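You operate a simulated robot arm through the tools that you are given. There is no shell and no other tool. Be economical: measure what you need, move in short steps, check, and stop when the job is done.

Carry out the task below with a simulated robot arm. There is one attempt and no reset: what you move stays moved.

TASK
Wipe the drawer unit clean, then set the sandbag beside it on top.
Fine: use the wiping pad from the teal drawer, put it back in and shut the drawer.
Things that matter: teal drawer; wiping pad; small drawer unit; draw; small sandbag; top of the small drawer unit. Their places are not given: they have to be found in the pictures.

It is judged by the outcome, as a careful person would: the job done as asked, and still so three seconds after it is handed in. It fails if anything else is knocked over, pushed out of place, dropped, spilled or broken.

THE ROBOT
A 6-joint arm with a two-finger parallel gripper, fixed in place. Base frame: the origin is at the foot of the arm, x ahead of it, y to its left, z up; the work surface is at about z = 74. Lengths are in cm, angles in rad, forces in N, time in s.
With the tool pointing down near the work surface it reaches from about 20 to 64 cm from the base axis. Its first joint turns from -1.152 to 1.152 rad. Payload 2.7 kg.
Tool frame: the origin (TCP) lies between the finger pads and is the grasp point; the fingertips stand 2.3 cm ahead of it; z points along the fingers, y is the line along which they close. The gripper opens to 9.4 cm. The fingers are 3.8 cm wide and 1 cm thick; the gripper's body (5.4 by 9.6 cm) begins 3.9 cm behind the TCP.
Orientation is that of the tool frame in the base frame, as a unit quaternion [w, x, y, z]. With the fingers straight down and closing along the base's y, the tool's x points along the base's -x, its y along +y and its z along -z.

THE INTERFACE
- The arm moves only by the tool arm_command. Its argument "series" is a list of rows, each a list of 7 numbers: the shift along the tool's x, y, z in mm, then the turn, a rotation vector about the tool's x, y, z in rad, then the gripper command, from -1 (fully open) to 1 (shut), values between in proportion. In form: [[tx, ty, tz, rx, ry, rz, fingers], ...]. A call has 1 to 10 rows; each row shifts and turns the commanded pose from where the row before left it, along the tool's axes as they then stand. A row lasts 0.2 s, in which the tool goes at most 5 cm and 0.15 rad; a call with a longer step from one row to the next is refused whole, and so is a gripper value outside its range. A pose out of reach is approached as far as the arm can. The call stops where the force on the tool passes 40 N (or 10 N more than at its start, if that is more) or the arm is blocked; 0.2 s more then pass. The fingers move at their own pace (about 4.5 cm/s each) and stop on an object; they squeeze with about 44 N. The grip force told is the motor's: it shows also when the fingers shut on nothing. Time passes only in rows, and 0.2 s behind the last, so rows that do not move let the fingers close. It gives the time, the measured TCP pose, the force on the tool (base axes), the opening and the grip force at its end, in the units of the frame above (readings bear some noise), and new pictures: "pictures" is both (left out), scene, wrist or none.
- Cameras (640 x 400 px; columns grow to the right, rows downward): "scene" is fixed at [7.35, -41.14, 140.74]; the picture's right is [0.84, -0.54, 0.00], its down [-0.25, -0.40, -0.88] and it looks along [0.47, 0.74, -0.47] (base axes); focal length 325 px, centre (320, 200). "wrist" rides on the gripper at [-3.9, 0, -4.4] in the tool frame; the picture's right is [0.00, -1.00, 0.00], its down [0.97, 0.00, -0.24] and it looks along [0.24, 0.00, 0.97] (tool axes); focal length 218 px, centre (320, 200).
- measure_at(camera, pixels): for up to 12 pixels [column, row] of the newest picture of that camera ("zoom" is the newest enlarged one), the place [x, y, z] in the base frame of the surface seen there, good to about 0.2 cm, but the place of the scene camera against the robot may be out by one fixed shift of up to 1.8 cm in any direction. No time passes.
- close_up(camera, box): a new picture of the part [left, top, right, bottom] of that camera's present view, enlarged. No time passes.
- sign_off(): hands the job in; it is judged then, once.

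Work in short steps. Measure before you move; look again where a grasp or a placing could have gone wrong, and mend it. You have 80 turns and 120 pictures in all, those below and enlarged ones among them. Open the gripper and draw the arm clear of the work before you hand the job in, unless the task says otherwise; then end with one line.

The tools are called after "Request:" by a JSON object that holds its "fn" and its "kwargs". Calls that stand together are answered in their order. arm_command: Moves the arm, as the interface text tells. Its arguments: {"type":"object","properties":{"series":{"type":"array","items":{"type":"array","items":{"type":"number"}}},"pictures":{"type":"string","enum":["both","scene","wrist","none"]}},"required":["series"]} The other tools are called the same way: measure_at (camera, pixels) gives the place of the surface under pixels of a picture; close_up (camera, box) takes an enlarged picture of a part of a camera's view; sign_off () hands the job in.

At the start:

```text
clock: 0.0
eef_pos: [42.57, 19.84, 109.3]
orientation: [0.0, 0.0, 1.0, 0.0]
wrist_force: [-0.4, -0.2, 0.0]
finger_gap: 9.38
grasp_force: 0.1
```

scene: 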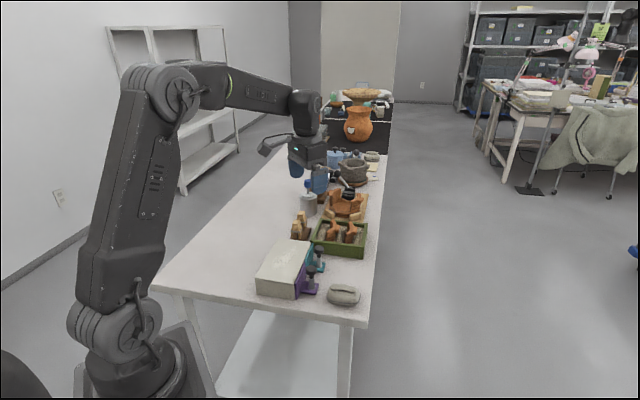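
wrist: 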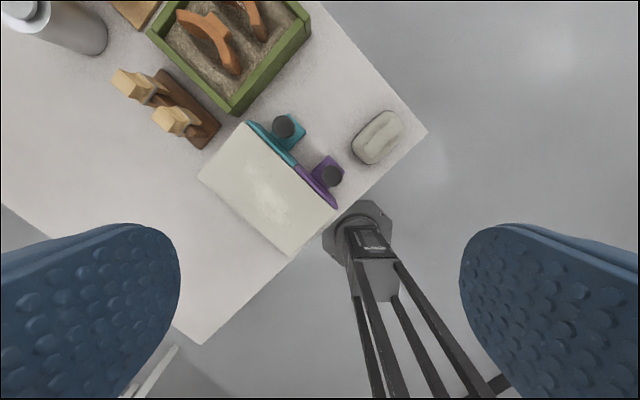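

The drawer unit with teal and purple drawers is near (285,270) in the scene picture, with the sandbag probably at (343,295). I'll enlarge both views.

Request:
{"fn": "close_up", "kwargs": {"camera": "scene", "box": [230, 200, 390, 310]}}

Request:
{"fn": "close_up", "kwargs": {"camera": "wrist", "box": [180, 80, 440, 260]}}

Request:
{"fn": "measure_at", "kwargs": {"camera": "wrist", "pixels": [[246, 124], [198, 178], [290, 256], [334, 206], [284, 127], [331, 176], [355, 145], [395, 120], [377, 137], [380, 160], [425, 132], [290, 160]]}}

```text
3.64 times, centred on (310, 255) of scene
```

zoom: 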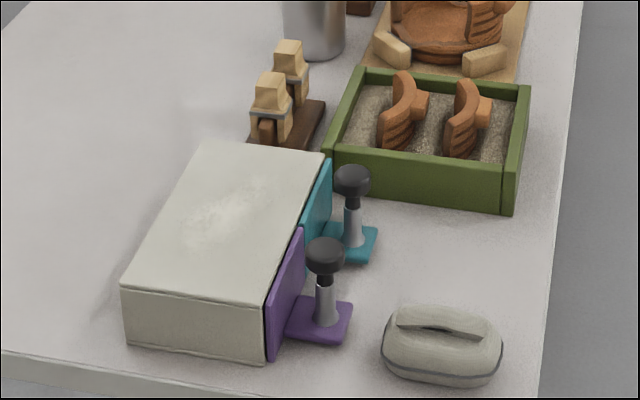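

```text
2.22 times, centred on (310, 170) of wrist
```

zoom: 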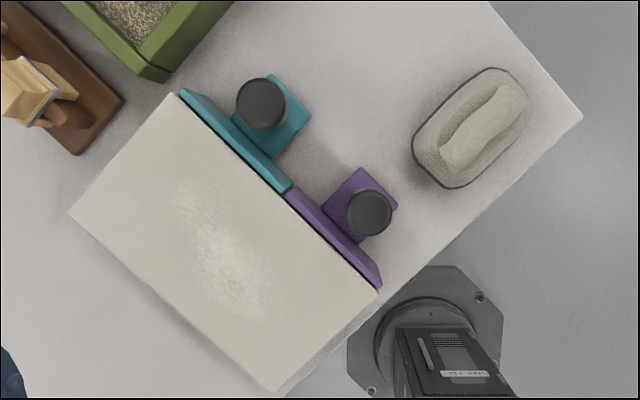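

```text
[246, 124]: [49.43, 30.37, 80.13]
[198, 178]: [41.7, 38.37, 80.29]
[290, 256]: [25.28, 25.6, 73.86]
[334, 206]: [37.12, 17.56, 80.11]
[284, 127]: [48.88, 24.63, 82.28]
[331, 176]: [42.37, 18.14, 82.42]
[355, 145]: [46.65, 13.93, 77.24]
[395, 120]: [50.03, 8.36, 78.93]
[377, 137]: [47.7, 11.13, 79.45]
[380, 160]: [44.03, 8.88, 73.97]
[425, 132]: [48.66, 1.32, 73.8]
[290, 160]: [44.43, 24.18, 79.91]
```

The unit's top is at z≈80.2, with the dust patch in its centre, and the teal knob is at (48.9,24.6). I'll measure the handle base, the panel and the neighbouring tray for clearance.

Request:
{"fn": "measure_at", "kwargs": {"camera": "wrist", "pixels": [[232, 108], [300, 22], [280, 60], [270, 140], [300, 140], [292, 118], [276, 127], [292, 132], [291, 158], [297, 164], [238, 150], [294, 252]]}}

Request:
{"fn": "measure_at", "kwargs": {"camera": "scene", "pixels": [[320, 247], [312, 265], [284, 243], [313, 241], [266, 293], [343, 290], [340, 299]]}}

```text
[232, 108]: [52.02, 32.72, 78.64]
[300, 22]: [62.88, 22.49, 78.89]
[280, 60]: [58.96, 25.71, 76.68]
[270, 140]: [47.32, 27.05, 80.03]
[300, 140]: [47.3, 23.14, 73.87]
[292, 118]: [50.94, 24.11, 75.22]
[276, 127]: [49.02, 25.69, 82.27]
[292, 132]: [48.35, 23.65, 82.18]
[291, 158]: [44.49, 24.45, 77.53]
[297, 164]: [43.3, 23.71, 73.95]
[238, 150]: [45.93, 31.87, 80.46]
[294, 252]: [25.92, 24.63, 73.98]
```

```text
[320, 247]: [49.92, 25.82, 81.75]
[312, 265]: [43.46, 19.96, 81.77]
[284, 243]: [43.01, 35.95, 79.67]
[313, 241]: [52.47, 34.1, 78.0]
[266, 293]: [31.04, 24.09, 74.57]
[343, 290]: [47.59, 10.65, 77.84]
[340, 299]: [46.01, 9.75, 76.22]
```

The tray wall is 8 cm clear of the knob. I'll go above the knob at (48.7,24.65) and turn so the fingers close along the pull direction.

Request:
{"fn": "arm_command", "kwargs": {"series": [[-20.4, 16, 40, 0, 0, 0, -1], [-20.4, 16, 40, 0, 0, 0, -1], [-20.4, 16, 40, 0, 0, 0, -1], [0, 0, 0, 0, 0, -0.134, -0.3], [0, 0, 0, 0, 0, -0.134, -0.3], [0, 0, 0, 0, 0, -0.134, -0.3], [0, 0, 0, 0, 0, -0.134, -0.3], [0, 0, 0, 0, 0, -0.134, -0.3], [0, 0, 0, 0, 0, -0.135, -0.3]], "pictures": "wrist"}}

```text
clock: 2.0
eef_pos: [48.69, 24.75, 97.34]
orientation: [0.0, -0.393, 0.92, -0.001]
wrist_force: [0.6, 0.0, 0.4]
finger_gap: 6.1
grasp_force: 0.1
```

wrist: 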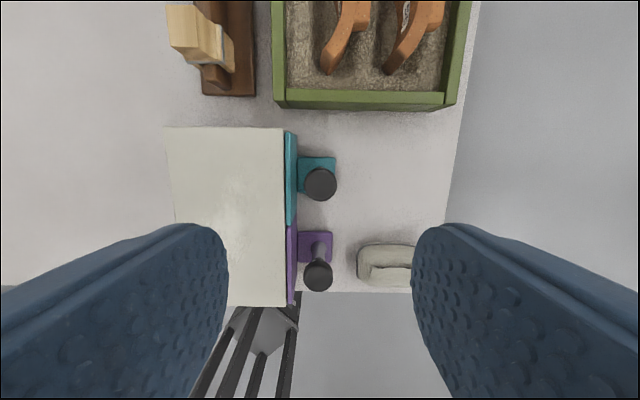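

Aligned with the unit. I'll measure the teal knob at (320,183) and the panel edge at (291,175) for the finger gap.

Request:
{"fn": "measure_at", "kwargs": {"camera": "wrist", "pixels": [[306, 184], [336, 184], [320, 170], [320, 196], [320, 184], [297, 150], [297, 215], [286, 175], [287, 133], [287, 303], [168, 130]]}}

```text
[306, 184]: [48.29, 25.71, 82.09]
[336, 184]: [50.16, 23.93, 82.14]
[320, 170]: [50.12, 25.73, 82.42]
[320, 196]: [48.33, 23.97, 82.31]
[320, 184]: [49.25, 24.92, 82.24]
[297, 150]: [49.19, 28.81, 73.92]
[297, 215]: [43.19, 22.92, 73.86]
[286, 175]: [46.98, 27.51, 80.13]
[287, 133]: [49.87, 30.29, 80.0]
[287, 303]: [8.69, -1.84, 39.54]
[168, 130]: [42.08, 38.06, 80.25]
```

Knob centre is (49.2,24.85), radius 1.3, top z 82.3. I'll keep the tips just above the panel top (z≈80), lower to TCP z 82.6 and close.

Request:
{"fn": "arm_command", "kwargs": {"series": [[-4, -3, 40, 0, 0, 0, -0.3], [0, 0, 40, 0, 0, 0, -0.3], [0, 0, 40, 0, 0, 0, -0.3], [0, 0, 27, 0, 0, 0, -0.3], [0, 0, 0, 0, 0, 0, -0.3], [0, 0, 0, 0, 0, 0, 1], [0, 0, 0, 0, 0, 0, 1], [0, 0, 0, 0, 0, 0, 1], [0, 0, 0, 0, 0, 0, 1]], "pictures": "both"}}

```text
clock: 3.3
eef_pos: [49.31, 24.79, 82.67]
orientation: [-0.001, -0.393, 0.92, 0.0]
wrist_force: [-0.4, -0.1, -0.9]
finger_gap: 3.68
grasp_force: 0.2
stopped in row 6: the force on the tool passed its limit (the readings are from after the stop); the commanded pose is now the measured one
```

scene: 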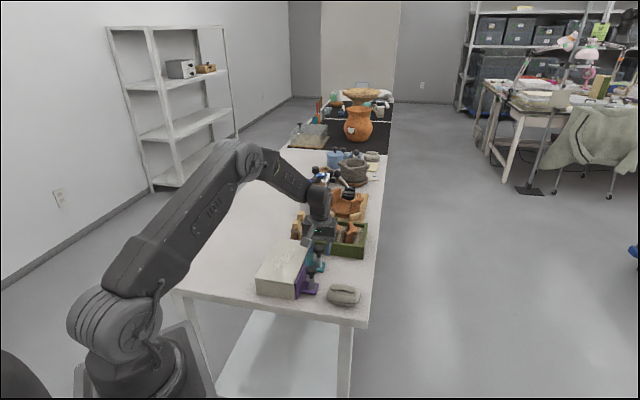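
wrist: 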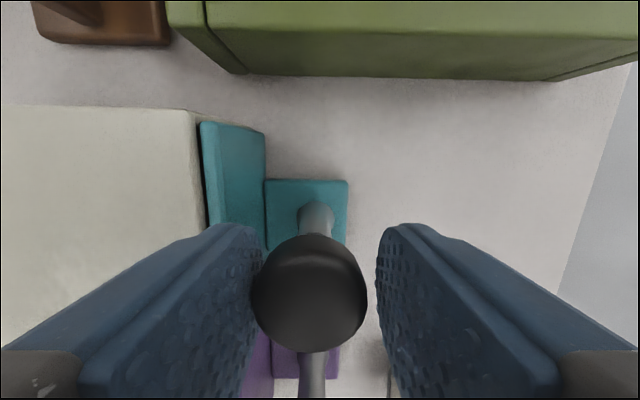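

The left finger touched the knob first and stopped the closing. I'll shift 2 mm toward tool +y and continue.

Request:
{"fn": "arm_command", "kwargs": {"series": [[0, 2, 0, 0, 0, 0, 0.2], [0, 0, 0, 0, 0, 0, 0.4], [0, 0, 0, 0, 0, 0, 0.6], [0, 0, 0, 0, 0, 0, 1], [0, 0, 0, 0, 0, 0, 1]], "pictures": "wrist"}}

```text
clock: 4.5
eef_pos: [49.2, 24.9, 82.66]
orientation: [0.0, -0.393, 0.92, 0.001]
wrist_force: [-0.8, 1.5, -1.8]
finger_gap: 3.03
grasp_force: 45.6
```

wrist: 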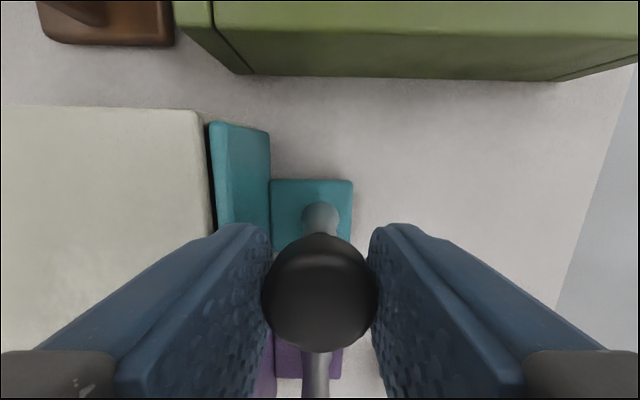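

Knob gripped at 3.0 cm. Now pulling along tool -y in small steps.

Request:
{"fn": "arm_command", "kwargs": {"series": [[0, -8, 0, 0, 0, 0, 1], [0, -10, 0, 0, 0, 0, 1], [0, -10, 0, 0, 0, 0, 1], [0, -10, 0, 0, 0, 0, 1], [0, -10, 0, 0, 0, 0, 1], [0, -10, 0, 0, 0, 0, 1]], "pictures": "both"}}

```text
clock: 5.9
eef_pos: [53.26, 20.96, 82.62]
orientation: [-0.002, -0.392, 0.92, 0.0]
wrist_force: [-13.5, -13.3, 8.7]
finger_gap: 3.04
grasp_force: 45.4
```

scene: 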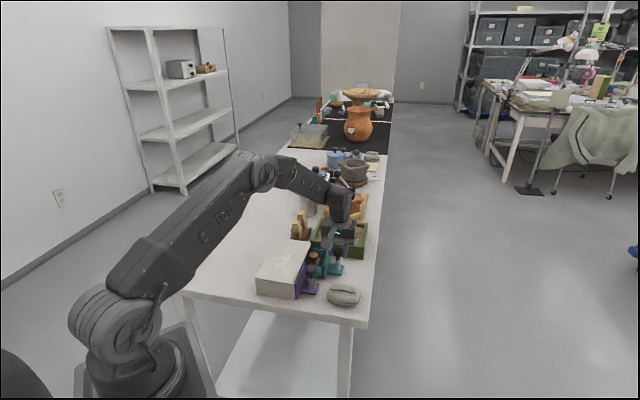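
wrist: 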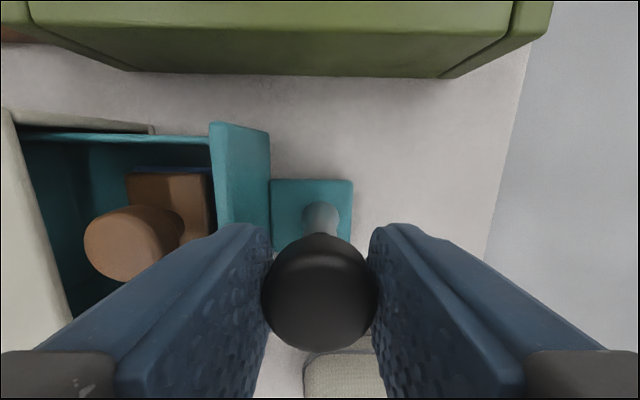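

The drawer is about 5.7 cm open and the pad, with its wooden knob, shows at (165,220). I'll pull a little further to clear it.

Request:
{"fn": "arm_command", "kwargs": {"series": [[0, -6, 0, 0, 0, 0, 1], [0, -6, 0, 0, 0, 0, 1], [0, 0, 0, 0, 0, 0, 1]], "pictures": "wrist"}}

```text
clock: 6.7
eef_pos: [54.23, 19.99, 82.57]
orientation: [-0.002, -0.392, 0.92, 0.0]
wrist_force: [-20.0, -19.9, 15.9]
finger_gap: 3.05
grasp_force: 45.4
```

wrist: 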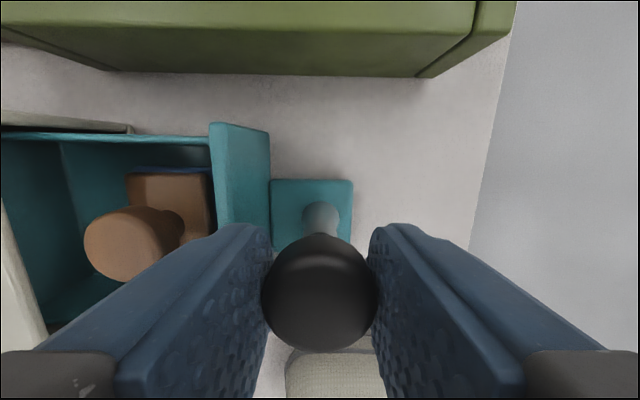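

Open about 7 cm, which is enough. I'll release slightly, rise, and look.

Request:
{"fn": "arm_command", "kwargs": {"series": [[0, 0, 0, 0, 0, 0, 0.15], [0, 0, 0, 0, 0, 0, 0.15], [0, 0, -30, 0, 0, 0, 0.1], [0, 0, -40, 0, 0, 0, 0], [0, 0, -40, 0, 0, 0, -0.3], [0, 40, -10, 0, 0, 0, -0.3], [0, 30, 0, 0, 0, 0, -0.3]], "pictures": "both"}}

```text
clock: 8.3
eef_pos: [49.11, 24.99, 94.82]
orientation: [-0.001, -0.393, 0.919, 0.0]
wrist_force: [-0.8, 1.0, -0.3]
finger_gap: 6.08
grasp_force: 0.1
```

scene: 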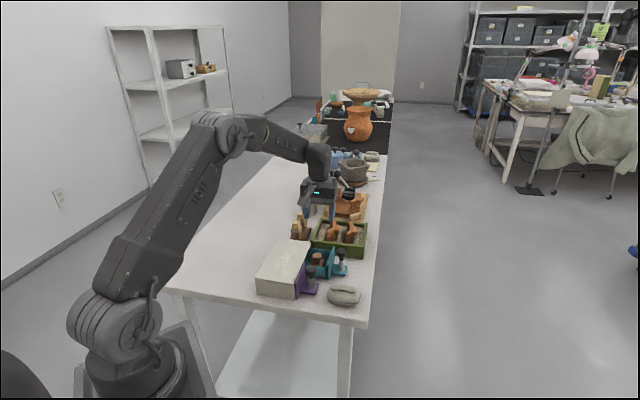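
wrist: 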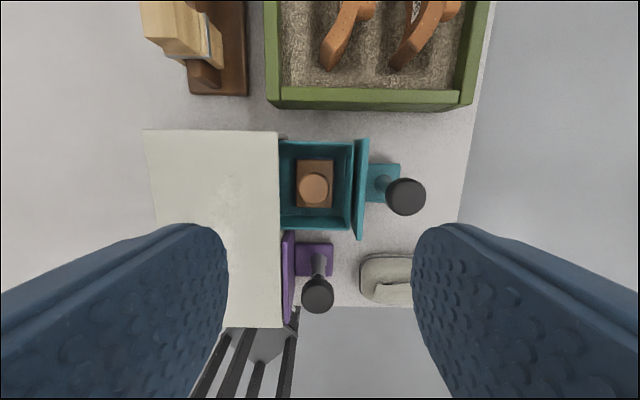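

The pad sits at (314,185) in the open drawer. Enlarging and measuring it.

Request:
{"fn": "close_up", "kwargs": {"camera": "wrist", "box": [250, 120, 450, 320]}}

Request:
{"fn": "measure_at", "kwargs": {"camera": "wrist", "pixels": [[301, 187], [327, 187], [314, 174], [314, 199], [314, 187], [299, 163], [330, 164], [298, 205], [330, 206], [290, 215], [345, 150], [405, 195]]}}

```text
2.00 times, centred on (350, 220) of wrist
```

zoom: 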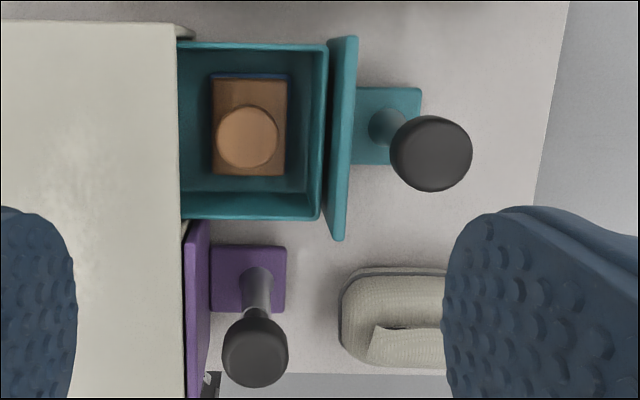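

```text
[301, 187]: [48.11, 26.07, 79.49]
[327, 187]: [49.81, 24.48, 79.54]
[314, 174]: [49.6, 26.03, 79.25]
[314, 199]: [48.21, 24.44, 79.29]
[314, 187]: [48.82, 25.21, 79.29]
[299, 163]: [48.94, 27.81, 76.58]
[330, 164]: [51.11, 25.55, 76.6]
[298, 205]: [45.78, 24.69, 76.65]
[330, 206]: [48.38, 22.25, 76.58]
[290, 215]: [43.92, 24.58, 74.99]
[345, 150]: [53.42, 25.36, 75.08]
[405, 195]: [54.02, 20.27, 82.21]
```

The pad's knob is centred at (48.95,25.25) with top z 79.3, on a base with top z 76.6. Turning 90° so the fingers close along the drawer's wider direction.

Request:
{"fn": "arm_command", "kwargs": {"series": [[0, 0, 0, 0, 0, 0.15, -0.2], [0, 0, 0, 0, 0, 0.15, -0.2], [0, 0, 0, 0, 0, 0.15, -0.2], [0, 0, 0, 0, 0, 0.15, -0.2], [0, 0, 0, 0, 0, 0.15, -0.2], [0, 0, 0, 0, 0, 0.15, -0.2], [0, 0, 0, 0, 0, 0.15, -0.2], [0, 0, 0, 0, 0, 0.15, -0.2], [0, 0, 0, 0, 0, 0.15, -0.2], [0, 0, 0, 0, 0, 0.15, -0.2]], "pictures": "none"}}

Request:
{"fn": "arm_command", "kwargs": {"series": [[0, 0, 25, 0, 0, 0.071, -0.1], [0, 0, 25, 0, 0, 0, -0.1], [0, 0, 0, 0, 0, 0, -0.1]], "pictures": "wrist"}}

```text
clock: 10.5
eef_pos: [49.32, 24.93, 94.64]
orientation: [-0.001, 0.341, 0.94, 0.0]
wrist_force: [-0.6, -0.1, 0.6]
finger_gap: 5.62
grasp_force: 0.2
```

```text
clock: 11.3
eef_pos: [49.36, 24.81, 89.58]
orientation: [-0.001, 0.372, 0.928, 0.001]
wrist_force: [0.0, 0.2, -0.1]
finger_gap: 5.17
grasp_force: 0.0
```

wrist: 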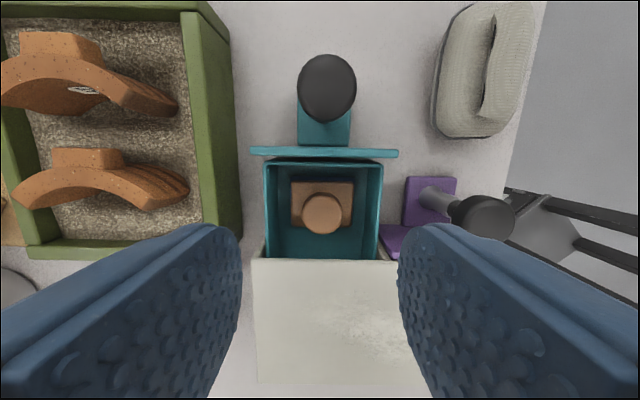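

Request:
{"fn": "measure_at", "kwargs": {"camera": "wrist", "pixels": [[305, 214], [340, 214], [322, 197], [322, 231], [322, 214], [295, 185], [349, 185], [268, 200], [379, 200], [266, 170], [322, 161]]}}

```text
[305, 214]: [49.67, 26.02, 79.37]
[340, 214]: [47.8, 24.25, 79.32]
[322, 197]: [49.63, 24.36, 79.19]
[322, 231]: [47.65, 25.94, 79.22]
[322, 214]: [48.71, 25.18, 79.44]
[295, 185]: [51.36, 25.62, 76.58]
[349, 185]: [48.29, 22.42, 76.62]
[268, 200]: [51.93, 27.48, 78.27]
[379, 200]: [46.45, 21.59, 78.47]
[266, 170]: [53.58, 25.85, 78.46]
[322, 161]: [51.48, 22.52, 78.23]
```

Knob centre is (48.7,25.17). I'll align, narrow the fingers to 4.2 cm and descend to TCP z 79.2, so the tips stay just above the pad base.

Request:
{"fn": "arm_command", "kwargs": {"series": [[7, -2, 0, 0, 0, 0, 0.1], [0, 0, 30, 0, 0, 0, 0.1], [0, 0, 30, 0, 0, 0, 0.1], [0, 0, 25, 0, 0, 0, 0.1], [0, 0, 19, 0, 0, 0, 0.1], [0, 0, 0, 0, 0, 0, 0.1]], "pictures": "wrist"}}

```text
clock: 12.7
eef_pos: [48.59, 25.19, 79.06]
orientation: [-0.001, 0.372, 0.928, 0.0]
wrist_force: [-1.0, 0.1, -0.8]
finger_gap: 4.22
grasp_force: 0.1
```

wrist: 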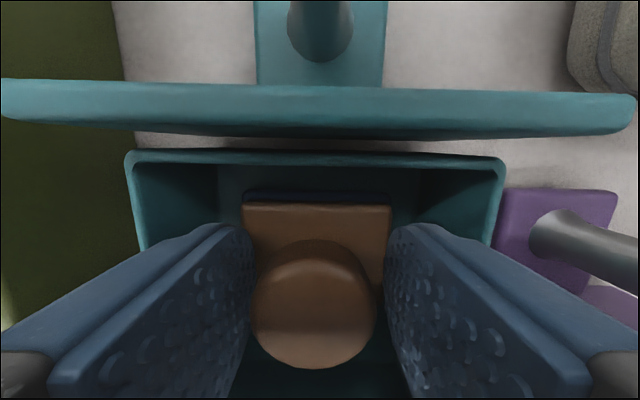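

Centred on the knob. Closing, then lifting a little.

Request:
{"fn": "arm_command", "kwargs": {"series": [[0, 0, 0, 0, 0, 0, 0.3], [0, 0, 0, 0, 0, 0, 0.5], [0, 0, 0, 0, 0, 0, 1], [0, 0, 0, 0, 0, 0, 1], [0, 0, -10, 0, 0, 0, 1], [0, 0, -15, 0, 0, 0, 1]], "pictures": "wrist"}}

```text
clock: 14.1
eef_pos: [48.58, 25.22, 81.87]
orientation: [-0.002, 0.372, 0.928, -0.001]
wrist_force: [-0.7, -0.6, -0.2]
finger_gap: 2.86
grasp_force: 44.4
```

wrist: 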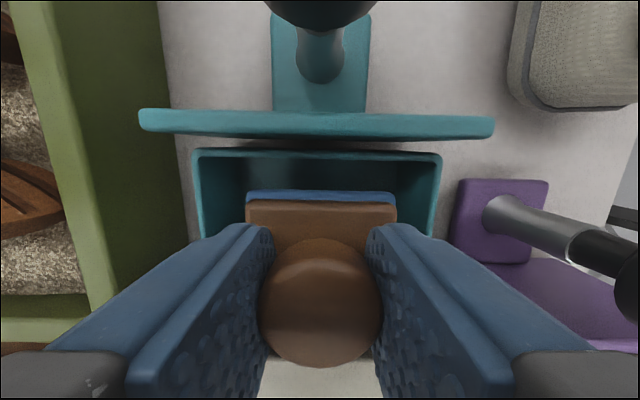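

The pad is held with its blue felt underneath. I'll lift to z≈92 and look at the dust on the top.

Request:
{"fn": "arm_command", "kwargs": {"series": [[0, 0, -35, 0, 0, 0, 1], [0, 0, -35, 0, 0, 0, 1], [0, 0, -30, 0, 0, 0, 1], [0, 0, 0, 0, 0, 0, 1]], "pictures": "both"}}

Request:
{"fn": "close_up", "kwargs": {"camera": "scene", "box": [230, 200, 390, 310]}}

```text
clock: 15.1
eef_pos: [48.56, 25.52, 91.8]
orientation: [-0.001, 0.373, 0.928, 0.0]
wrist_force: [-0.5, -0.3, -0.9]
finger_gap: 2.83
grasp_force: 43.8
```

scene: 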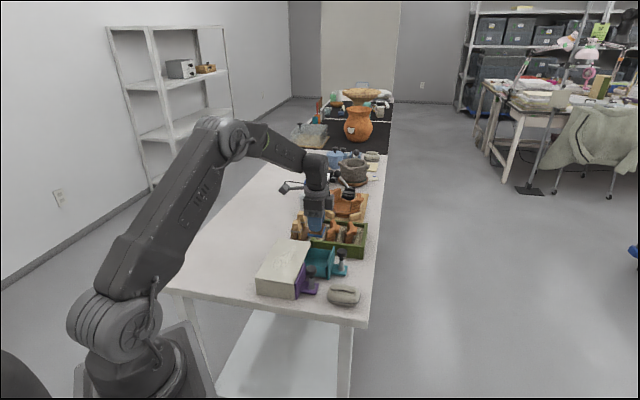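
wrist: 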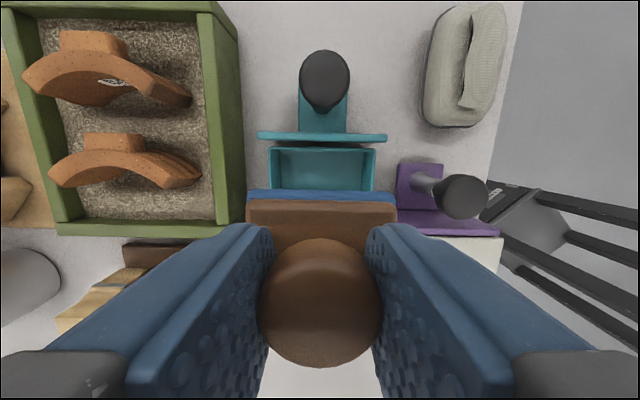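

```text
3.64 times, centred on (310, 255) of scene
```

zoom: 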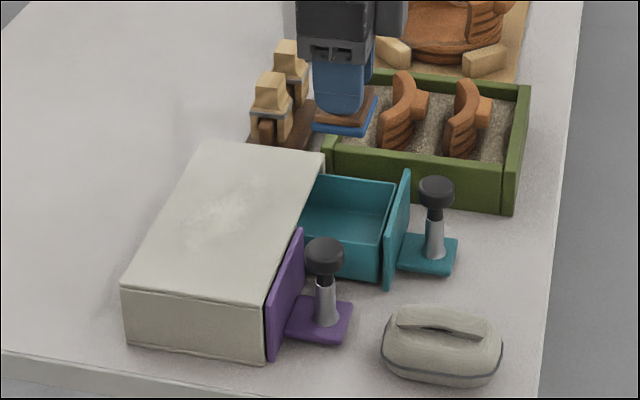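

The dust shows around zoom (215,215). I'll measure its extent and the top's corners.

Request:
{"fn": "measure_at", "kwargs": {"camera": "zoom", "pixels": [[168, 245], [205, 258], [265, 185], [220, 185], [215, 218], [255, 225], [205, 145], [323, 153], [268, 302], [125, 286], [365, 115]]}}

```text
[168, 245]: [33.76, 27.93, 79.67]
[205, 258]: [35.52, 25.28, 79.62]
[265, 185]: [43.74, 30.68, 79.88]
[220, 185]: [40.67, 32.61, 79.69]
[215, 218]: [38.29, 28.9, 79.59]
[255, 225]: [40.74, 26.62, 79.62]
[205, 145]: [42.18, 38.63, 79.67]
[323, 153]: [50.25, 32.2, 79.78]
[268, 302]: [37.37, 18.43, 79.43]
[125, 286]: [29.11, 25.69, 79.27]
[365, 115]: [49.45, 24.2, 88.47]
```

Working in unit axes from its centre (39.5,27.9), the dust spans about ±6 by ±4 cm. I'll move to the back far corner and come down just short of contact.

Request:
{"fn": "arm_command", "kwargs": {"series": [[40, 6, 0, 0, 0, 0, 1], [40, 6, 0, 0, 0, 0, 1], [39, 6, 0, 0, 0, 0, 1], [0, 0, 30, 0, 0, 0, 1], [0, 0, 30, 0, 0, 0, 1], [0, 0, 8, 0, 0, 0, 1], [0, 0, 3, 0, 0, 0, 1]], "pictures": "both"}}

Request:
{"fn": "close_up", "kwargs": {"camera": "scene", "box": [230, 200, 390, 310]}}

```text
clock: 16.7
eef_pos: [41.18, 34.86, 84.59]
orientation: [-0.002, 0.372, 0.928, 0.001]
wrist_force: [-0.3, 0.4, -0.6]
finger_gap: 2.85
grasp_force: 44.0
```

scene: 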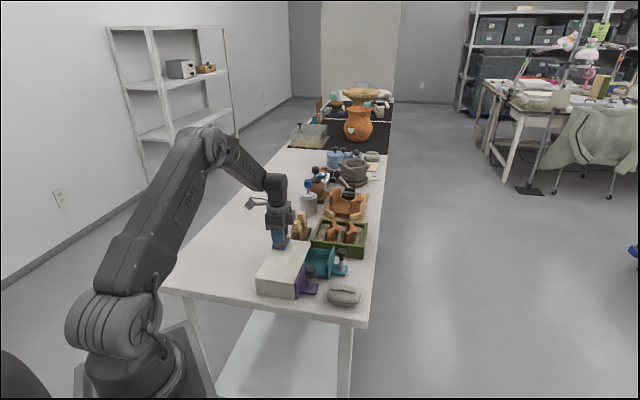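
wrist: 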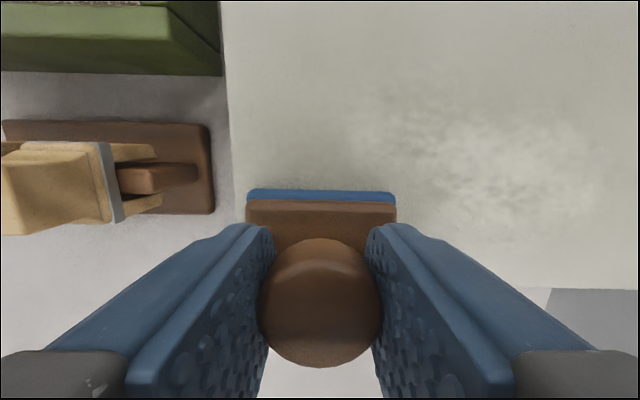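

```text
3.64 times, centred on (310, 255) of scene
```

zoom: 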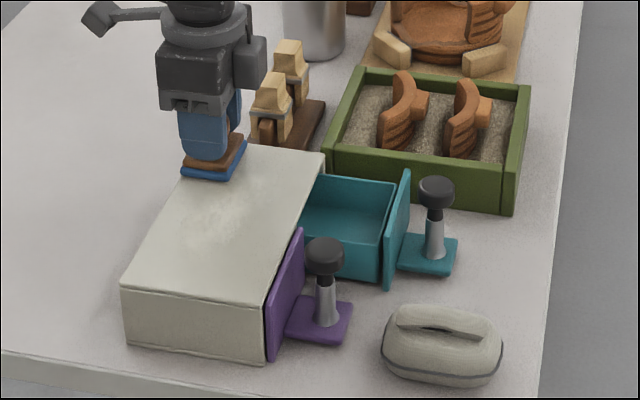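

The pad hovers just above the top. I'll feel for contact in 1–2 mm steps.

Request:
{"fn": "arm_command", "kwargs": {"series": [[0, 0, 2, 0, 0, 0, 1], [0, 0, 1, 0, 0, 0, 1], [0, 0, 1, 0, 0, 0, 1]], "pictures": "none"}}

```text
clock: 17.5
eef_pos: [41.24, 34.91, 84.41]
orientation: [0.0, 0.373, 0.928, 0.001]
wrist_force: [-6.9, -4.8, 20.8]
finger_gap: 2.85
grasp_force: 44.2
```

Contact, at 20 N. I'll ease to about 8 N and wipe the first two strips.

Request:
{"fn": "arm_command", "kwargs": {"series": [[0, 0, -1.2, 0, 0, 0, 1], [0, -26, 0, 0, 0, 0, 1], [0, -26, 0, 0, 0, 0, 1], [0, -26, 0, 0, 0, 0, 1], [0, -26, 0, 0, 0, 0, 1], [0, -24, 0, 0, 0, 0, 1], [0, 0, 0, 0, 0, 0, 1]], "pictures": "both"}}

Request:
{"fn": "close_up", "kwargs": {"camera": "scene", "box": [230, 200, 390, 310]}}

```text
clock: 19.1
eef_pos: [32.51, 25.85, 84.41]
orientation: [0.001, 0.372, 0.928, 0.005]
wrist_force: [7.9, 10.1, 26.0]
finger_gap: 2.82
grasp_force: 44.0
```

scene: 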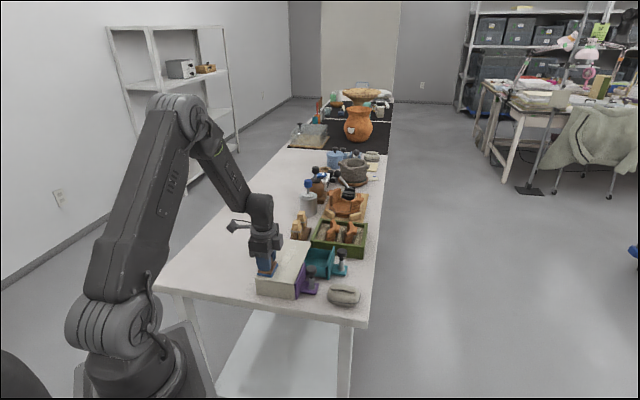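
wrist: 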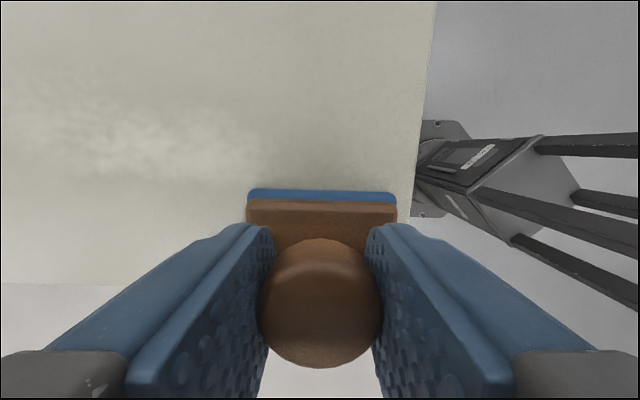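

```text
3.64 times, centred on (310, 255) of scene
```

zoom: 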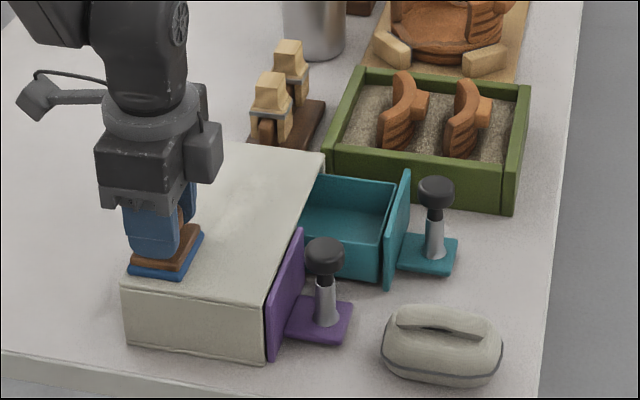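

The first strip is done and the unit hasn't moved. I'll ease the pressure slightly, step over, and wipe the second strip back through the dust.

Request:
{"fn": "arm_command", "kwargs": {"series": [[-12, 0, -1.2, 0, 0, 0, 1], [-10, 0, 0, 0, 0, 0, 1], [0, 26, 0, 0, 0, 0, 1], [0, 26, 0, 0, 0, 0, 1], [0, 26, 0, 0, 0, 0, 1], [0, 26, 0, 0, 0, 0, 1], [0, 22, 0, 0, 0, 0, 1], [0, 0, 0, 0, 0, 0, 1]], "pictures": "wrist"}}

```text
clock: 20.9
eef_pos: [42.72, 33.18, 84.37]
orientation: [-0.001, 0.372, 0.928, 0.0]
wrist_force: [-5.2, -6.9, 16.3]
finger_gap: 2.83
grasp_force: 44.1
```

wrist: 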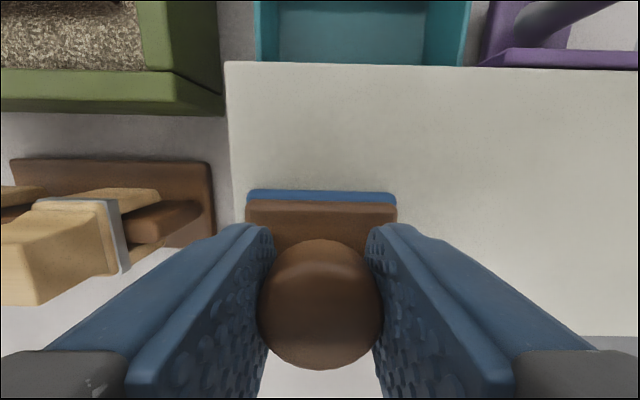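

Most of the dust is gone. Continuing with the third strip and then the front one.

Request:
{"fn": "arm_command", "kwargs": {"series": [[-12, 0, 0, 0, 0, 0, 1], [-12, 0, 0, 0, 0, 0, 1], [0, -26, 0, 0, 0, 0, 1], [0, -26, 0, 0, 0, 0, 1], [0, -26, 0, 0, 0, 0, 1], [0, -26, 0, 0, 0, 0, 1], [0, -22, 0, 0, 0, 0, 1], [0, 0, 0, 0, 0, 0, 1]], "pictures": "none"}}

Request:
{"fn": "arm_command", "kwargs": {"series": [[-12, 0, -0.8, 0, 0, 0, 1], [-11, 0, 0, 0, 0, 0, 1], [0, 26, 0, 0, 0, 0, 1], [0, 26, 0, 0, 0, 0, 1], [0, 26, 0, 0, 0, 0, 1], [0, 26, 0, 0, 0, 0, 1], [0, 22, 0, 0, 0, 0, 1], [0, 0, 0, 0, 0, 0, 1]], "pictures": "both"}}

```text
clock: 22.7
eef_pos: [35.68, 22.22, 84.41]
orientation: [-0.002, 0.372, 0.928, -0.001]
wrist_force: [-0.3, 0.0, -0.3]
finger_gap: 2.81
grasp_force: 43.9
```

```text
clock: 24.5
eef_pos: [46.13, 30.14, 84.46]
orientation: [-0.001, 0.371, 0.928, -0.001]
wrist_force: [0.4, 0.4, -0.4]
finger_gap: 2.83
grasp_force: 44.0
```

scene: 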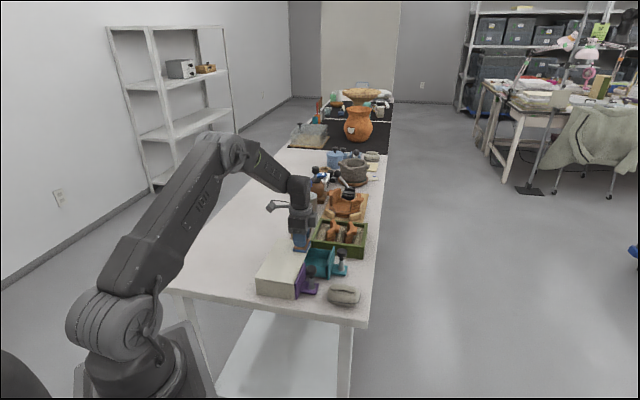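
wrist: 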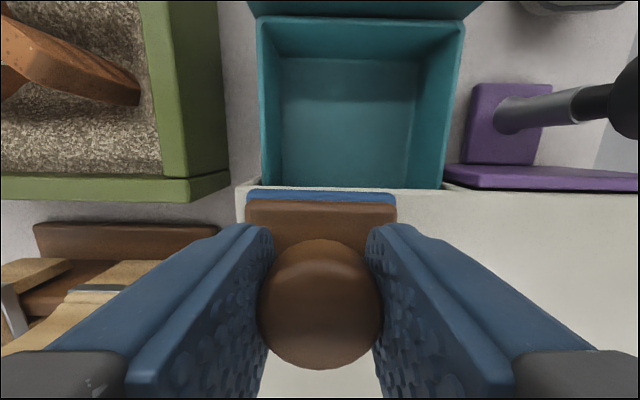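

The last two strips lost contact (force about 0). I'll press down again and redo them.

Request:
{"fn": "arm_command", "kwargs": {"series": [[0, 0, 1, 0, 0, 0, 1], [0, 0, 0.8, 0, 0, 0, 1], [0, 0, 0, 0, 0, 0, 1]], "pictures": "none"}}

```text
clock: 25.3
eef_pos: [46.1, 30.03, 84.4]
orientation: [-0.001, 0.372, 0.928, 0.0]
wrist_force: [-1.7, 0.2, 3.7]
finger_gap: 2.84
grasp_force: 44.0
```

Request:
{"fn": "arm_command", "kwargs": {"series": [[0, 0, 0.8, 0, 0, 0, 1], [0, -26, 0, 0, 0, 0, 1], [0, -26, 0, 0, 0, 0, 1], [0, -26, 0, 0, 0, 0, 1], [0, -26, 0, 0, 0, 0, 1], [0, -22, 0, 0, 0, 0, 1], [0, 0, 0, 0, 0, 0, 1]], "pictures": "none"}}

Request:
{"fn": "arm_command", "kwargs": {"series": [[12, 0, 0, 0, 0, 0, 1], [12, 0, 0, 0, 0, 0, 1], [0, 26, 0.4, 0, 0, 0, 1], [0, 26, 0, 0, 0, 0, 1], [0, 26, 0, 0, 0, 0, 1], [0, 26, 0, 0, 0, 0, 1], [0, 22, 0, 0, 0, 0, 1], [0, 0, 0, 0, 0, 0, 1]], "pictures": "none"}}

```text
clock: 26.9
eef_pos: [37.18, 20.73, 84.47]
orientation: [-0.001, 0.372, 0.928, -0.001]
wrist_force: [2.3, 1.1, 3.3]
finger_gap: 2.83
grasp_force: 44.2
```

```text
clock: 28.7
eef_pos: [44.32, 31.7, 84.35]
orientation: [0.0, 0.372, 0.928, 0.001]
wrist_force: [-8.3, -8.7, 30.7]
finger_gap: 2.83
grasp_force: 44.3
```

Good contact. One more pass along the middle strip with eased pressure, then lift to inspect.

Request:
{"fn": "arm_command", "kwargs": {"series": [[12, 0, -1, 0, 0, 0, 1], [12, 0, 0, 0, 0, 0, 1], [0, -26, 0, 0, 0, 0, 1], [0, -26, 0, 0, 0, 0, 1], [0, -26, 0, 0, 0, 0, 1], [0, -26, 0, 0, 0, 0, 1], [0, -22, 0, 0, 0, 0, 1], [0, 0, 0, 0, 0, 0, 1]], "pictures": "none"}}

Request:
{"fn": "arm_command", "kwargs": {"series": [[0, 0, -30, 0, 0, 0, 1], [0, 20, -30, 0, 0, 0, 1], [-40, 25, -10, 0, 0, 0, 1], [-40, 20, 0, 0, 0, 0, 1], [0, 0, 0, 0, 0, 0, 1]], "pictures": "both"}}

Request:
{"fn": "close_up", "kwargs": {"camera": "scene", "box": [230, 200, 390, 310]}}

```text
clock: 30.5
eef_pos: [34.01, 24.11, 84.35]
orientation: [0.0, 0.371, 0.928, 0.002]
wrist_force: [5.7, 8.7, 18.6]
finger_gap: 2.81
grasp_force: 44.4
```

```text
clock: 31.7
eef_pos: [44.29, 23.46, 91.25]
orientation: [-0.002, 0.373, 0.928, 0.0]
wrist_force: [0.2, -0.2, -0.5]
finger_gap: 2.81
grasp_force: 43.8
```

scene: 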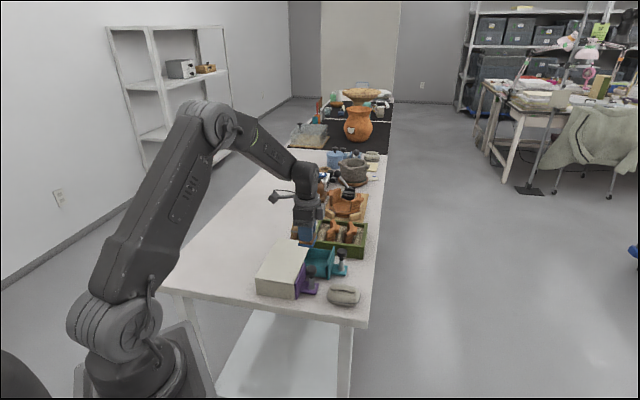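
wrist: 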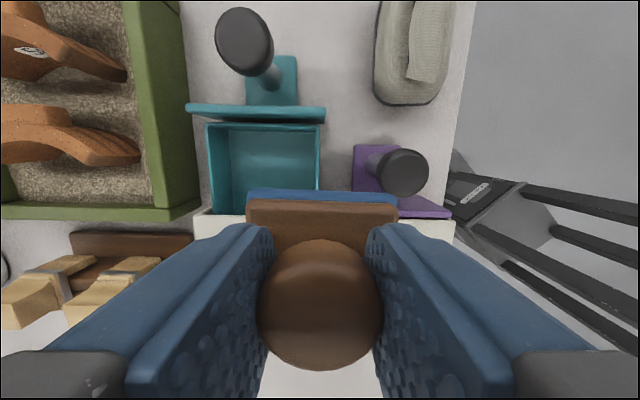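

```text
3.64 times, centred on (310, 255) of scene
```

zoom: 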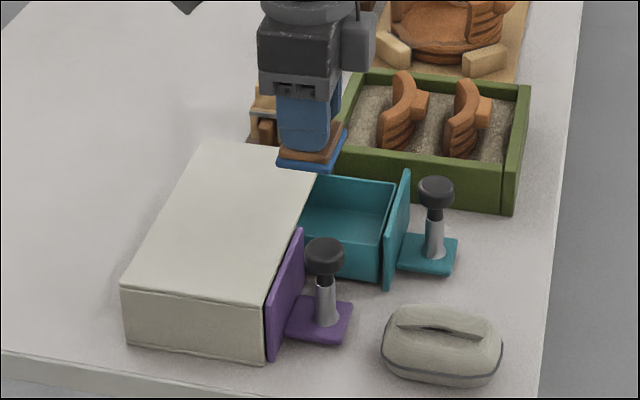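

The top looks clean and the drawer hasn't moved. I'll put the pad back where it was, near (48.8,25.0), lowering to TCP z≈79.15.

Request:
{"fn": "arm_command", "kwargs": {"series": [[-11, 21, 0, 0, 0, 0, 1], [-11, 21, 0, 0, 0, 0, 1], [0, 0, 0, 0, 0, 0, 1], [0, 0, 20, 0, 0, 0, 1]], "pictures": "wrist"}}

```text
clock: 32.7
eef_pos: [48.64, 24.84, 89.47]
orientation: [-0.001, 0.372, 0.928, 0.0]
wrist_force: [-1.2, -0.4, 0.0]
finger_gap: 2.82
grasp_force: 44.0
```

wrist: 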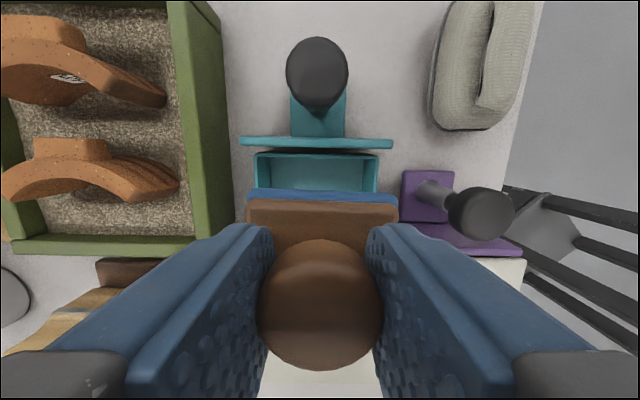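

Request:
{"fn": "arm_command", "kwargs": {"series": [[0, 2, 30, 0, 0, 0, 1], [0, 0, 30, 0, 0, 0, 1], [0, 0, 25, 0, 0, 0, 1], [0, 0, 14, 0, 0, 0, 1], [0, 0, 3, 0, 0, 0, 1]], "pictures": "wrist"}}

```text
clock: 33.9
eef_pos: [48.65, 24.99, 79.04]
orientation: [-0.001, 0.372, 0.928, 0.0]
wrist_force: [-0.7, 0.2, 0.8]
finger_gap: 2.85
grasp_force: 44.5
```

wrist: 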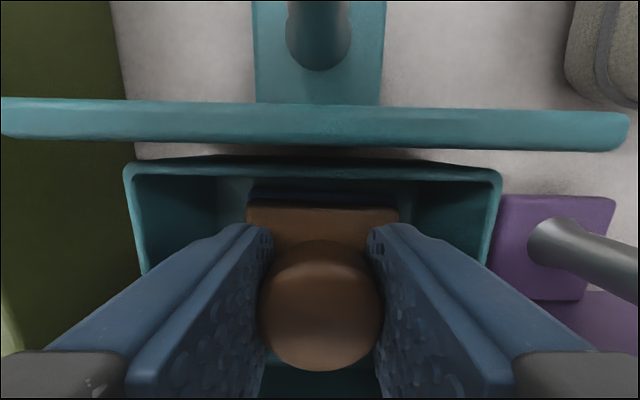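

The pad is down in the drawer. I'll release to 4.2 cm, rise straight up and check.

Request:
{"fn": "arm_command", "kwargs": {"series": [[0, 0, 0, 0, 0, 0, 0.15], [0, 0, 0, 0, 0, 0, 0.1], [0, 0, 0, 0, 0, 0, 0.1], [0, 0, -30, 0, 0, 0, 0.1], [0, 0, -40, 0, 0, 0, 0.1], [0, 0, -40, 0, 0, 0, 0.1], [0, 0, -20, 0, 0, 0, 0.1]], "pictures": "wrist"}}

```text
clock: 35.5
eef_pos: [48.59, 25.18, 92.16]
orientation: [-0.001, 0.372, 0.928, 0.0]
wrist_force: [-0.4, -0.1, -0.6]
finger_gap: 4.23
grasp_force: 0.0
```

wrist: 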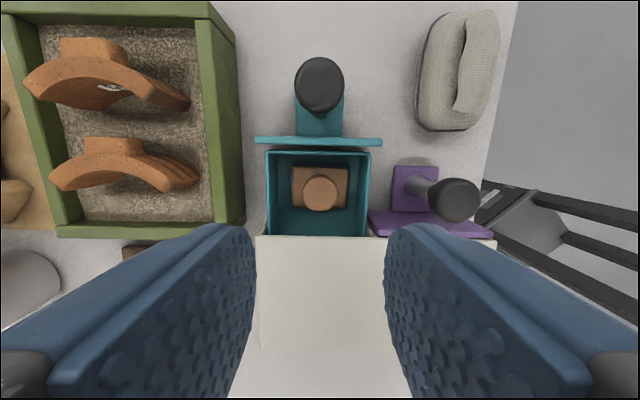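

The pad is in place. Next, shutting the drawer by pushing the knob's front with closed fingers; measuring the knob at (319,85).

Request:
{"fn": "measure_at", "kwargs": {"camera": "wrist", "pixels": [[300, 83], [340, 83], [319, 62], [319, 100], [319, 82], [319, 139], [290, 112], [345, 112]]}}

```text
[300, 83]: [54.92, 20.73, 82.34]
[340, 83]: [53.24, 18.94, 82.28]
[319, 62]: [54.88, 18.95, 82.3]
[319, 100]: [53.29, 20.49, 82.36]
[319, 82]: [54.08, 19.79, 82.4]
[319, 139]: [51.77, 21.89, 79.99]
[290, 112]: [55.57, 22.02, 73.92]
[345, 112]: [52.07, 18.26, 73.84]
```

Request:
{"fn": "arm_command", "kwargs": {"series": [[-42, 0, 0, 0, 0, 0, 1], [-42, 0, 0, 0, 0, 0, 1], [-40, 0, 0, 0, 0, 0, 1], [0, 0, 35, 0, 0, 0, 1], [0, 0, 35, 0, 0, 0, 1], [0, 0, 30, 0, 0, 0, 1], [0, 0, 12, 0, 0, 0, 1], [0, 0, 0, 0, 0, 0, 1]], "pictures": "scene"}}

Request:
{"fn": "close_up", "kwargs": {"camera": "scene", "box": [230, 200, 390, 310]}}

```text
clock: 37.3
eef_pos: [57.89, 16.3, 80.84]
orientation: [-0.001, 0.371, 0.928, 0.001]
wrist_force: [0.4, 0.0, 0.1]
finger_gap: 0.0
grasp_force: 42.2
```

scene: 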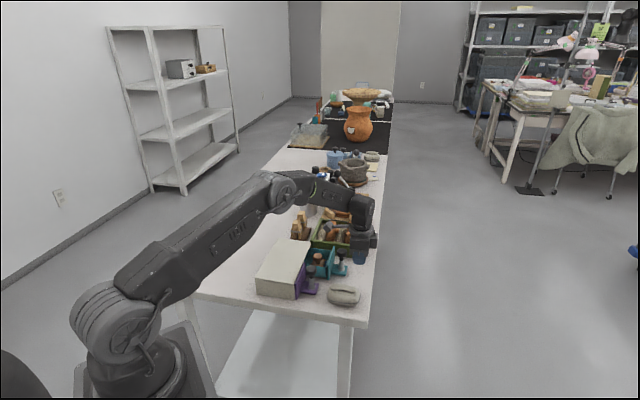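

```text
3.64 times, centred on (310, 255) of scene
```

zoom: 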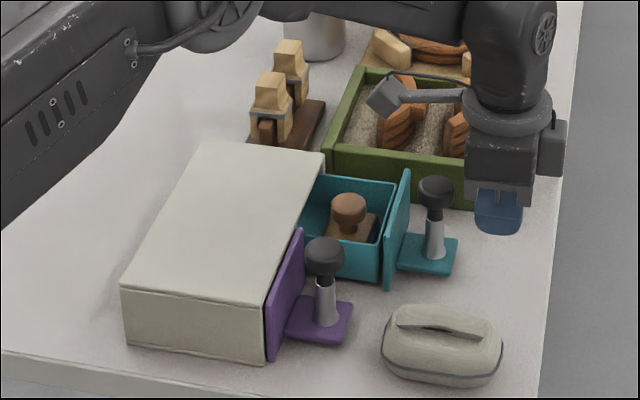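

Aligned in front of the knob. Pushing along tool +x about 8.5 cm in small rows.

Request:
{"fn": "arm_command", "kwargs": {"series": [[14, -1, 0, 0, 0, 0, 1], [10, 0, 0, 0, 0, 0, 1], [10, 0, 0, 0, 0, 0, 1], [10, 0, 0, 0, 0, 0, 1], [10, 0, 0, 0, 0, 0, 1], [10, 0, 0, 0, 0, 0, 1], [10, 0, 0, 0, 0, 0, 1], [8, 0, 0, 0, 0, 0, 1], [0, 0, 0, 0, 0, 0, 1]], "pictures": "wrist"}}

Request:
{"fn": "close_up", "kwargs": {"camera": "scene", "box": [230, 200, 390, 310]}}

```text
clock: 39.3
eef_pos: [51.65, 21.85, 80.98]
orientation: [-0.002, 0.372, 0.928, -0.001]
wrist_force: [-0.2, -0.3, -0.8]
finger_gap: 0.0
grasp_force: 42.3
```

wrist: 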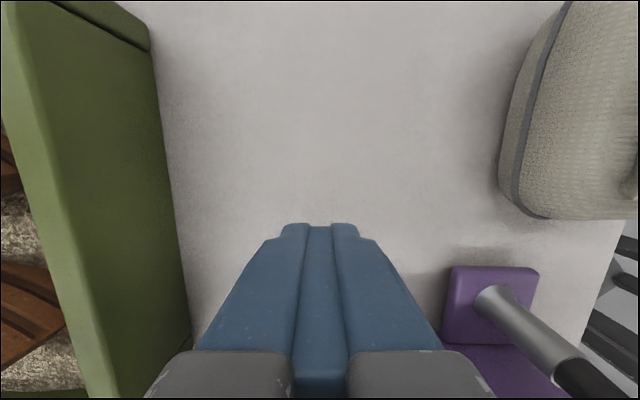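

```text
3.64 times, centred on (310, 255) of scene
```

zoom: 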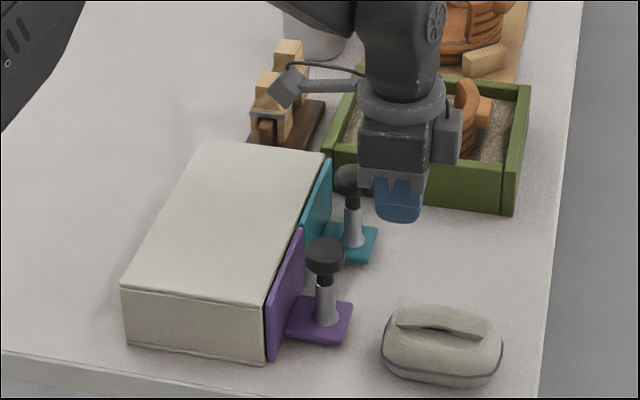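

Nearly or fully shut. I'll push a few mm more, gently, to make sure.

Request:
{"fn": "arm_command", "kwargs": {"series": [[3, 0, 0, 0, 0, 0, 1], [3, 0, 0, 0, 0, 0, 1], [2, 0, 0, 0, 0, 0, 1]], "pictures": "none"}}

```text
clock: 40.1
eef_pos: [51.38, 22.18, 80.93]
orientation: [0.0, 0.373, 0.928, 0.0]
wrist_force: [16.5, -16.1, -5.6]
finger_gap: 0.0
grasp_force: 42.4
```

Firm resistance means it's shut. I'll back off, rise, and go above the sandbag.

Request:
{"fn": "arm_command", "kwargs": {"series": [[-20, 0, 0, 0, 0, 0, 1], [0, 0, -40, 0, 0, 0, 1], [0, 0, -40, 0, 0, 0, 0], [0, 0, -40, 0, 0, 0, -1], [-5, -35, 0, 0, 0, 0, -1], [-5, -35, 0, 0, 0, 0, -1], [0, -35, 0, 0, 0, 0, -1], [0, 0, 0, 0, 0, 0, -1]], "pictures": "both"}}

Request:
{"fn": "close_up", "kwargs": {"camera": "scene", "box": [230, 200, 390, 310]}}

```text
clock: 41.9
eef_pos: [45.98, 12.97, 92.92]
orientation: [-0.001, 0.372, 0.928, 0.001]
wrist_force: [0.1, -0.2, 0.9]
finger_gap: 9.4
grasp_force: 0.1
```

scene: 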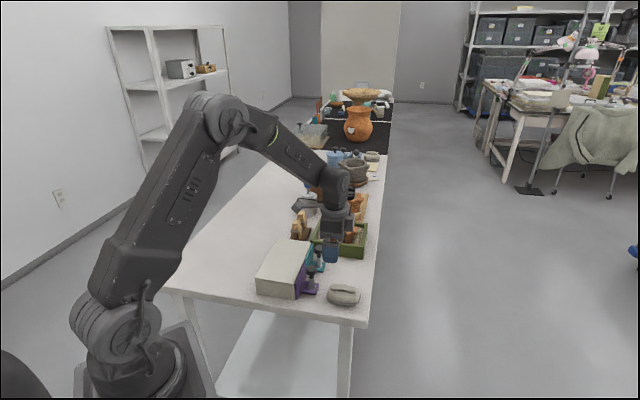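
wrist: 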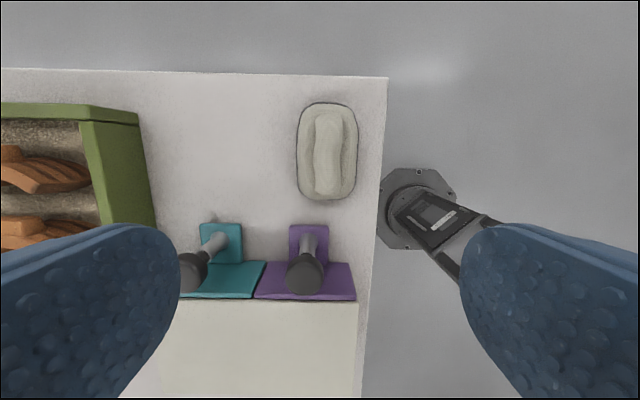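

```text
3.64 times, centred on (310, 255) of scene
```

zoom: 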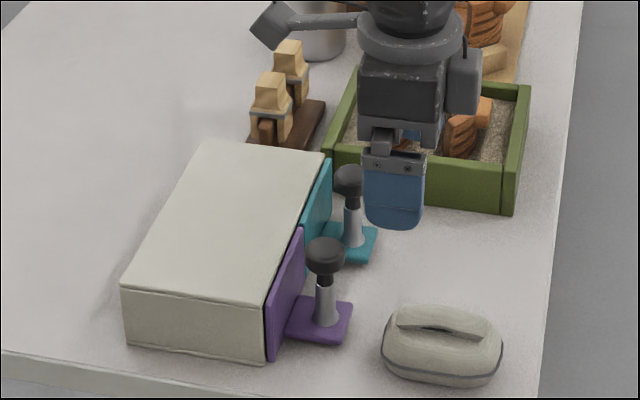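

The drawer is shut flush and the top is clean. Measuring the sandbag around (327,152).

Request:
{"fn": "measure_at", "kwargs": {"camera": "wrist", "pixels": [[299, 150], [356, 150], [327, 105], [327, 198], [327, 150], [312, 150], [346, 150], [325, 115], [327, 190], [300, 120], [353, 185], [385, 150]]}}

Request:
{"fn": "close_up", "kwargs": {"camera": "wrist", "box": [240, 70, 400, 310]}}

```text
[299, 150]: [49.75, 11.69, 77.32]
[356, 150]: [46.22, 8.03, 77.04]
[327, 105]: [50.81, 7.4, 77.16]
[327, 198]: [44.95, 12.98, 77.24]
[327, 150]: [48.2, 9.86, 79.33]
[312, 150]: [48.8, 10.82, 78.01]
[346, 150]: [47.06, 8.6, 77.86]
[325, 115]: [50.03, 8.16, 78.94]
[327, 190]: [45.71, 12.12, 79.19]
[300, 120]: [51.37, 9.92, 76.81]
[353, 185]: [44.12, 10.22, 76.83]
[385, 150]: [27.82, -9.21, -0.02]
```

```text
1.67 times, centred on (320, 190) of wrist
```

zoom: 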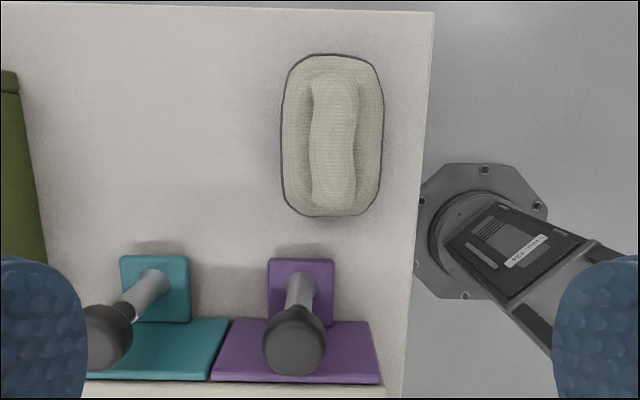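

The sandbag is centred at (47.95,10.05), 5.1 cm wide across the closing line. I'll go over it and descend to TCP z≈77.

Request:
{"fn": "arm_command", "kwargs": {"series": [[-34, -7, 0, 0, 0, 0, -0.8], [0, 0, 40, 0, 0, 0, -0.8], [0, 0, 40, 0, 0, 0, -0.8], [0, 0, 0, 0, 0, 0, -0.8]], "pictures": "wrist"}}

```text
clock: 42.9
eef_pos: [48.09, 10.12, 84.88]
orientation: [-0.001, 0.373, 0.928, 0.0]
wrist_force: [-0.8, -0.4, -0.6]
finger_gap: 8.43
grasp_force: 0.1
```

wrist: 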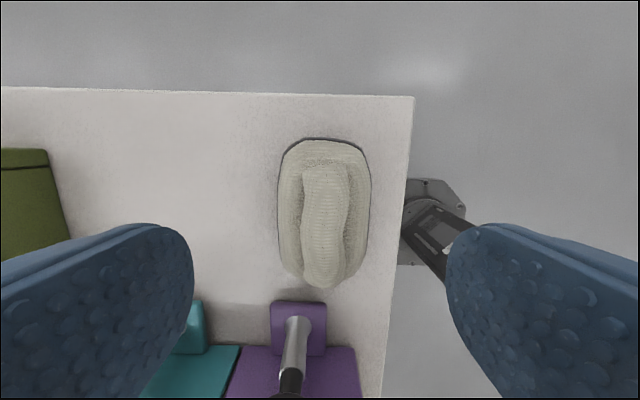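

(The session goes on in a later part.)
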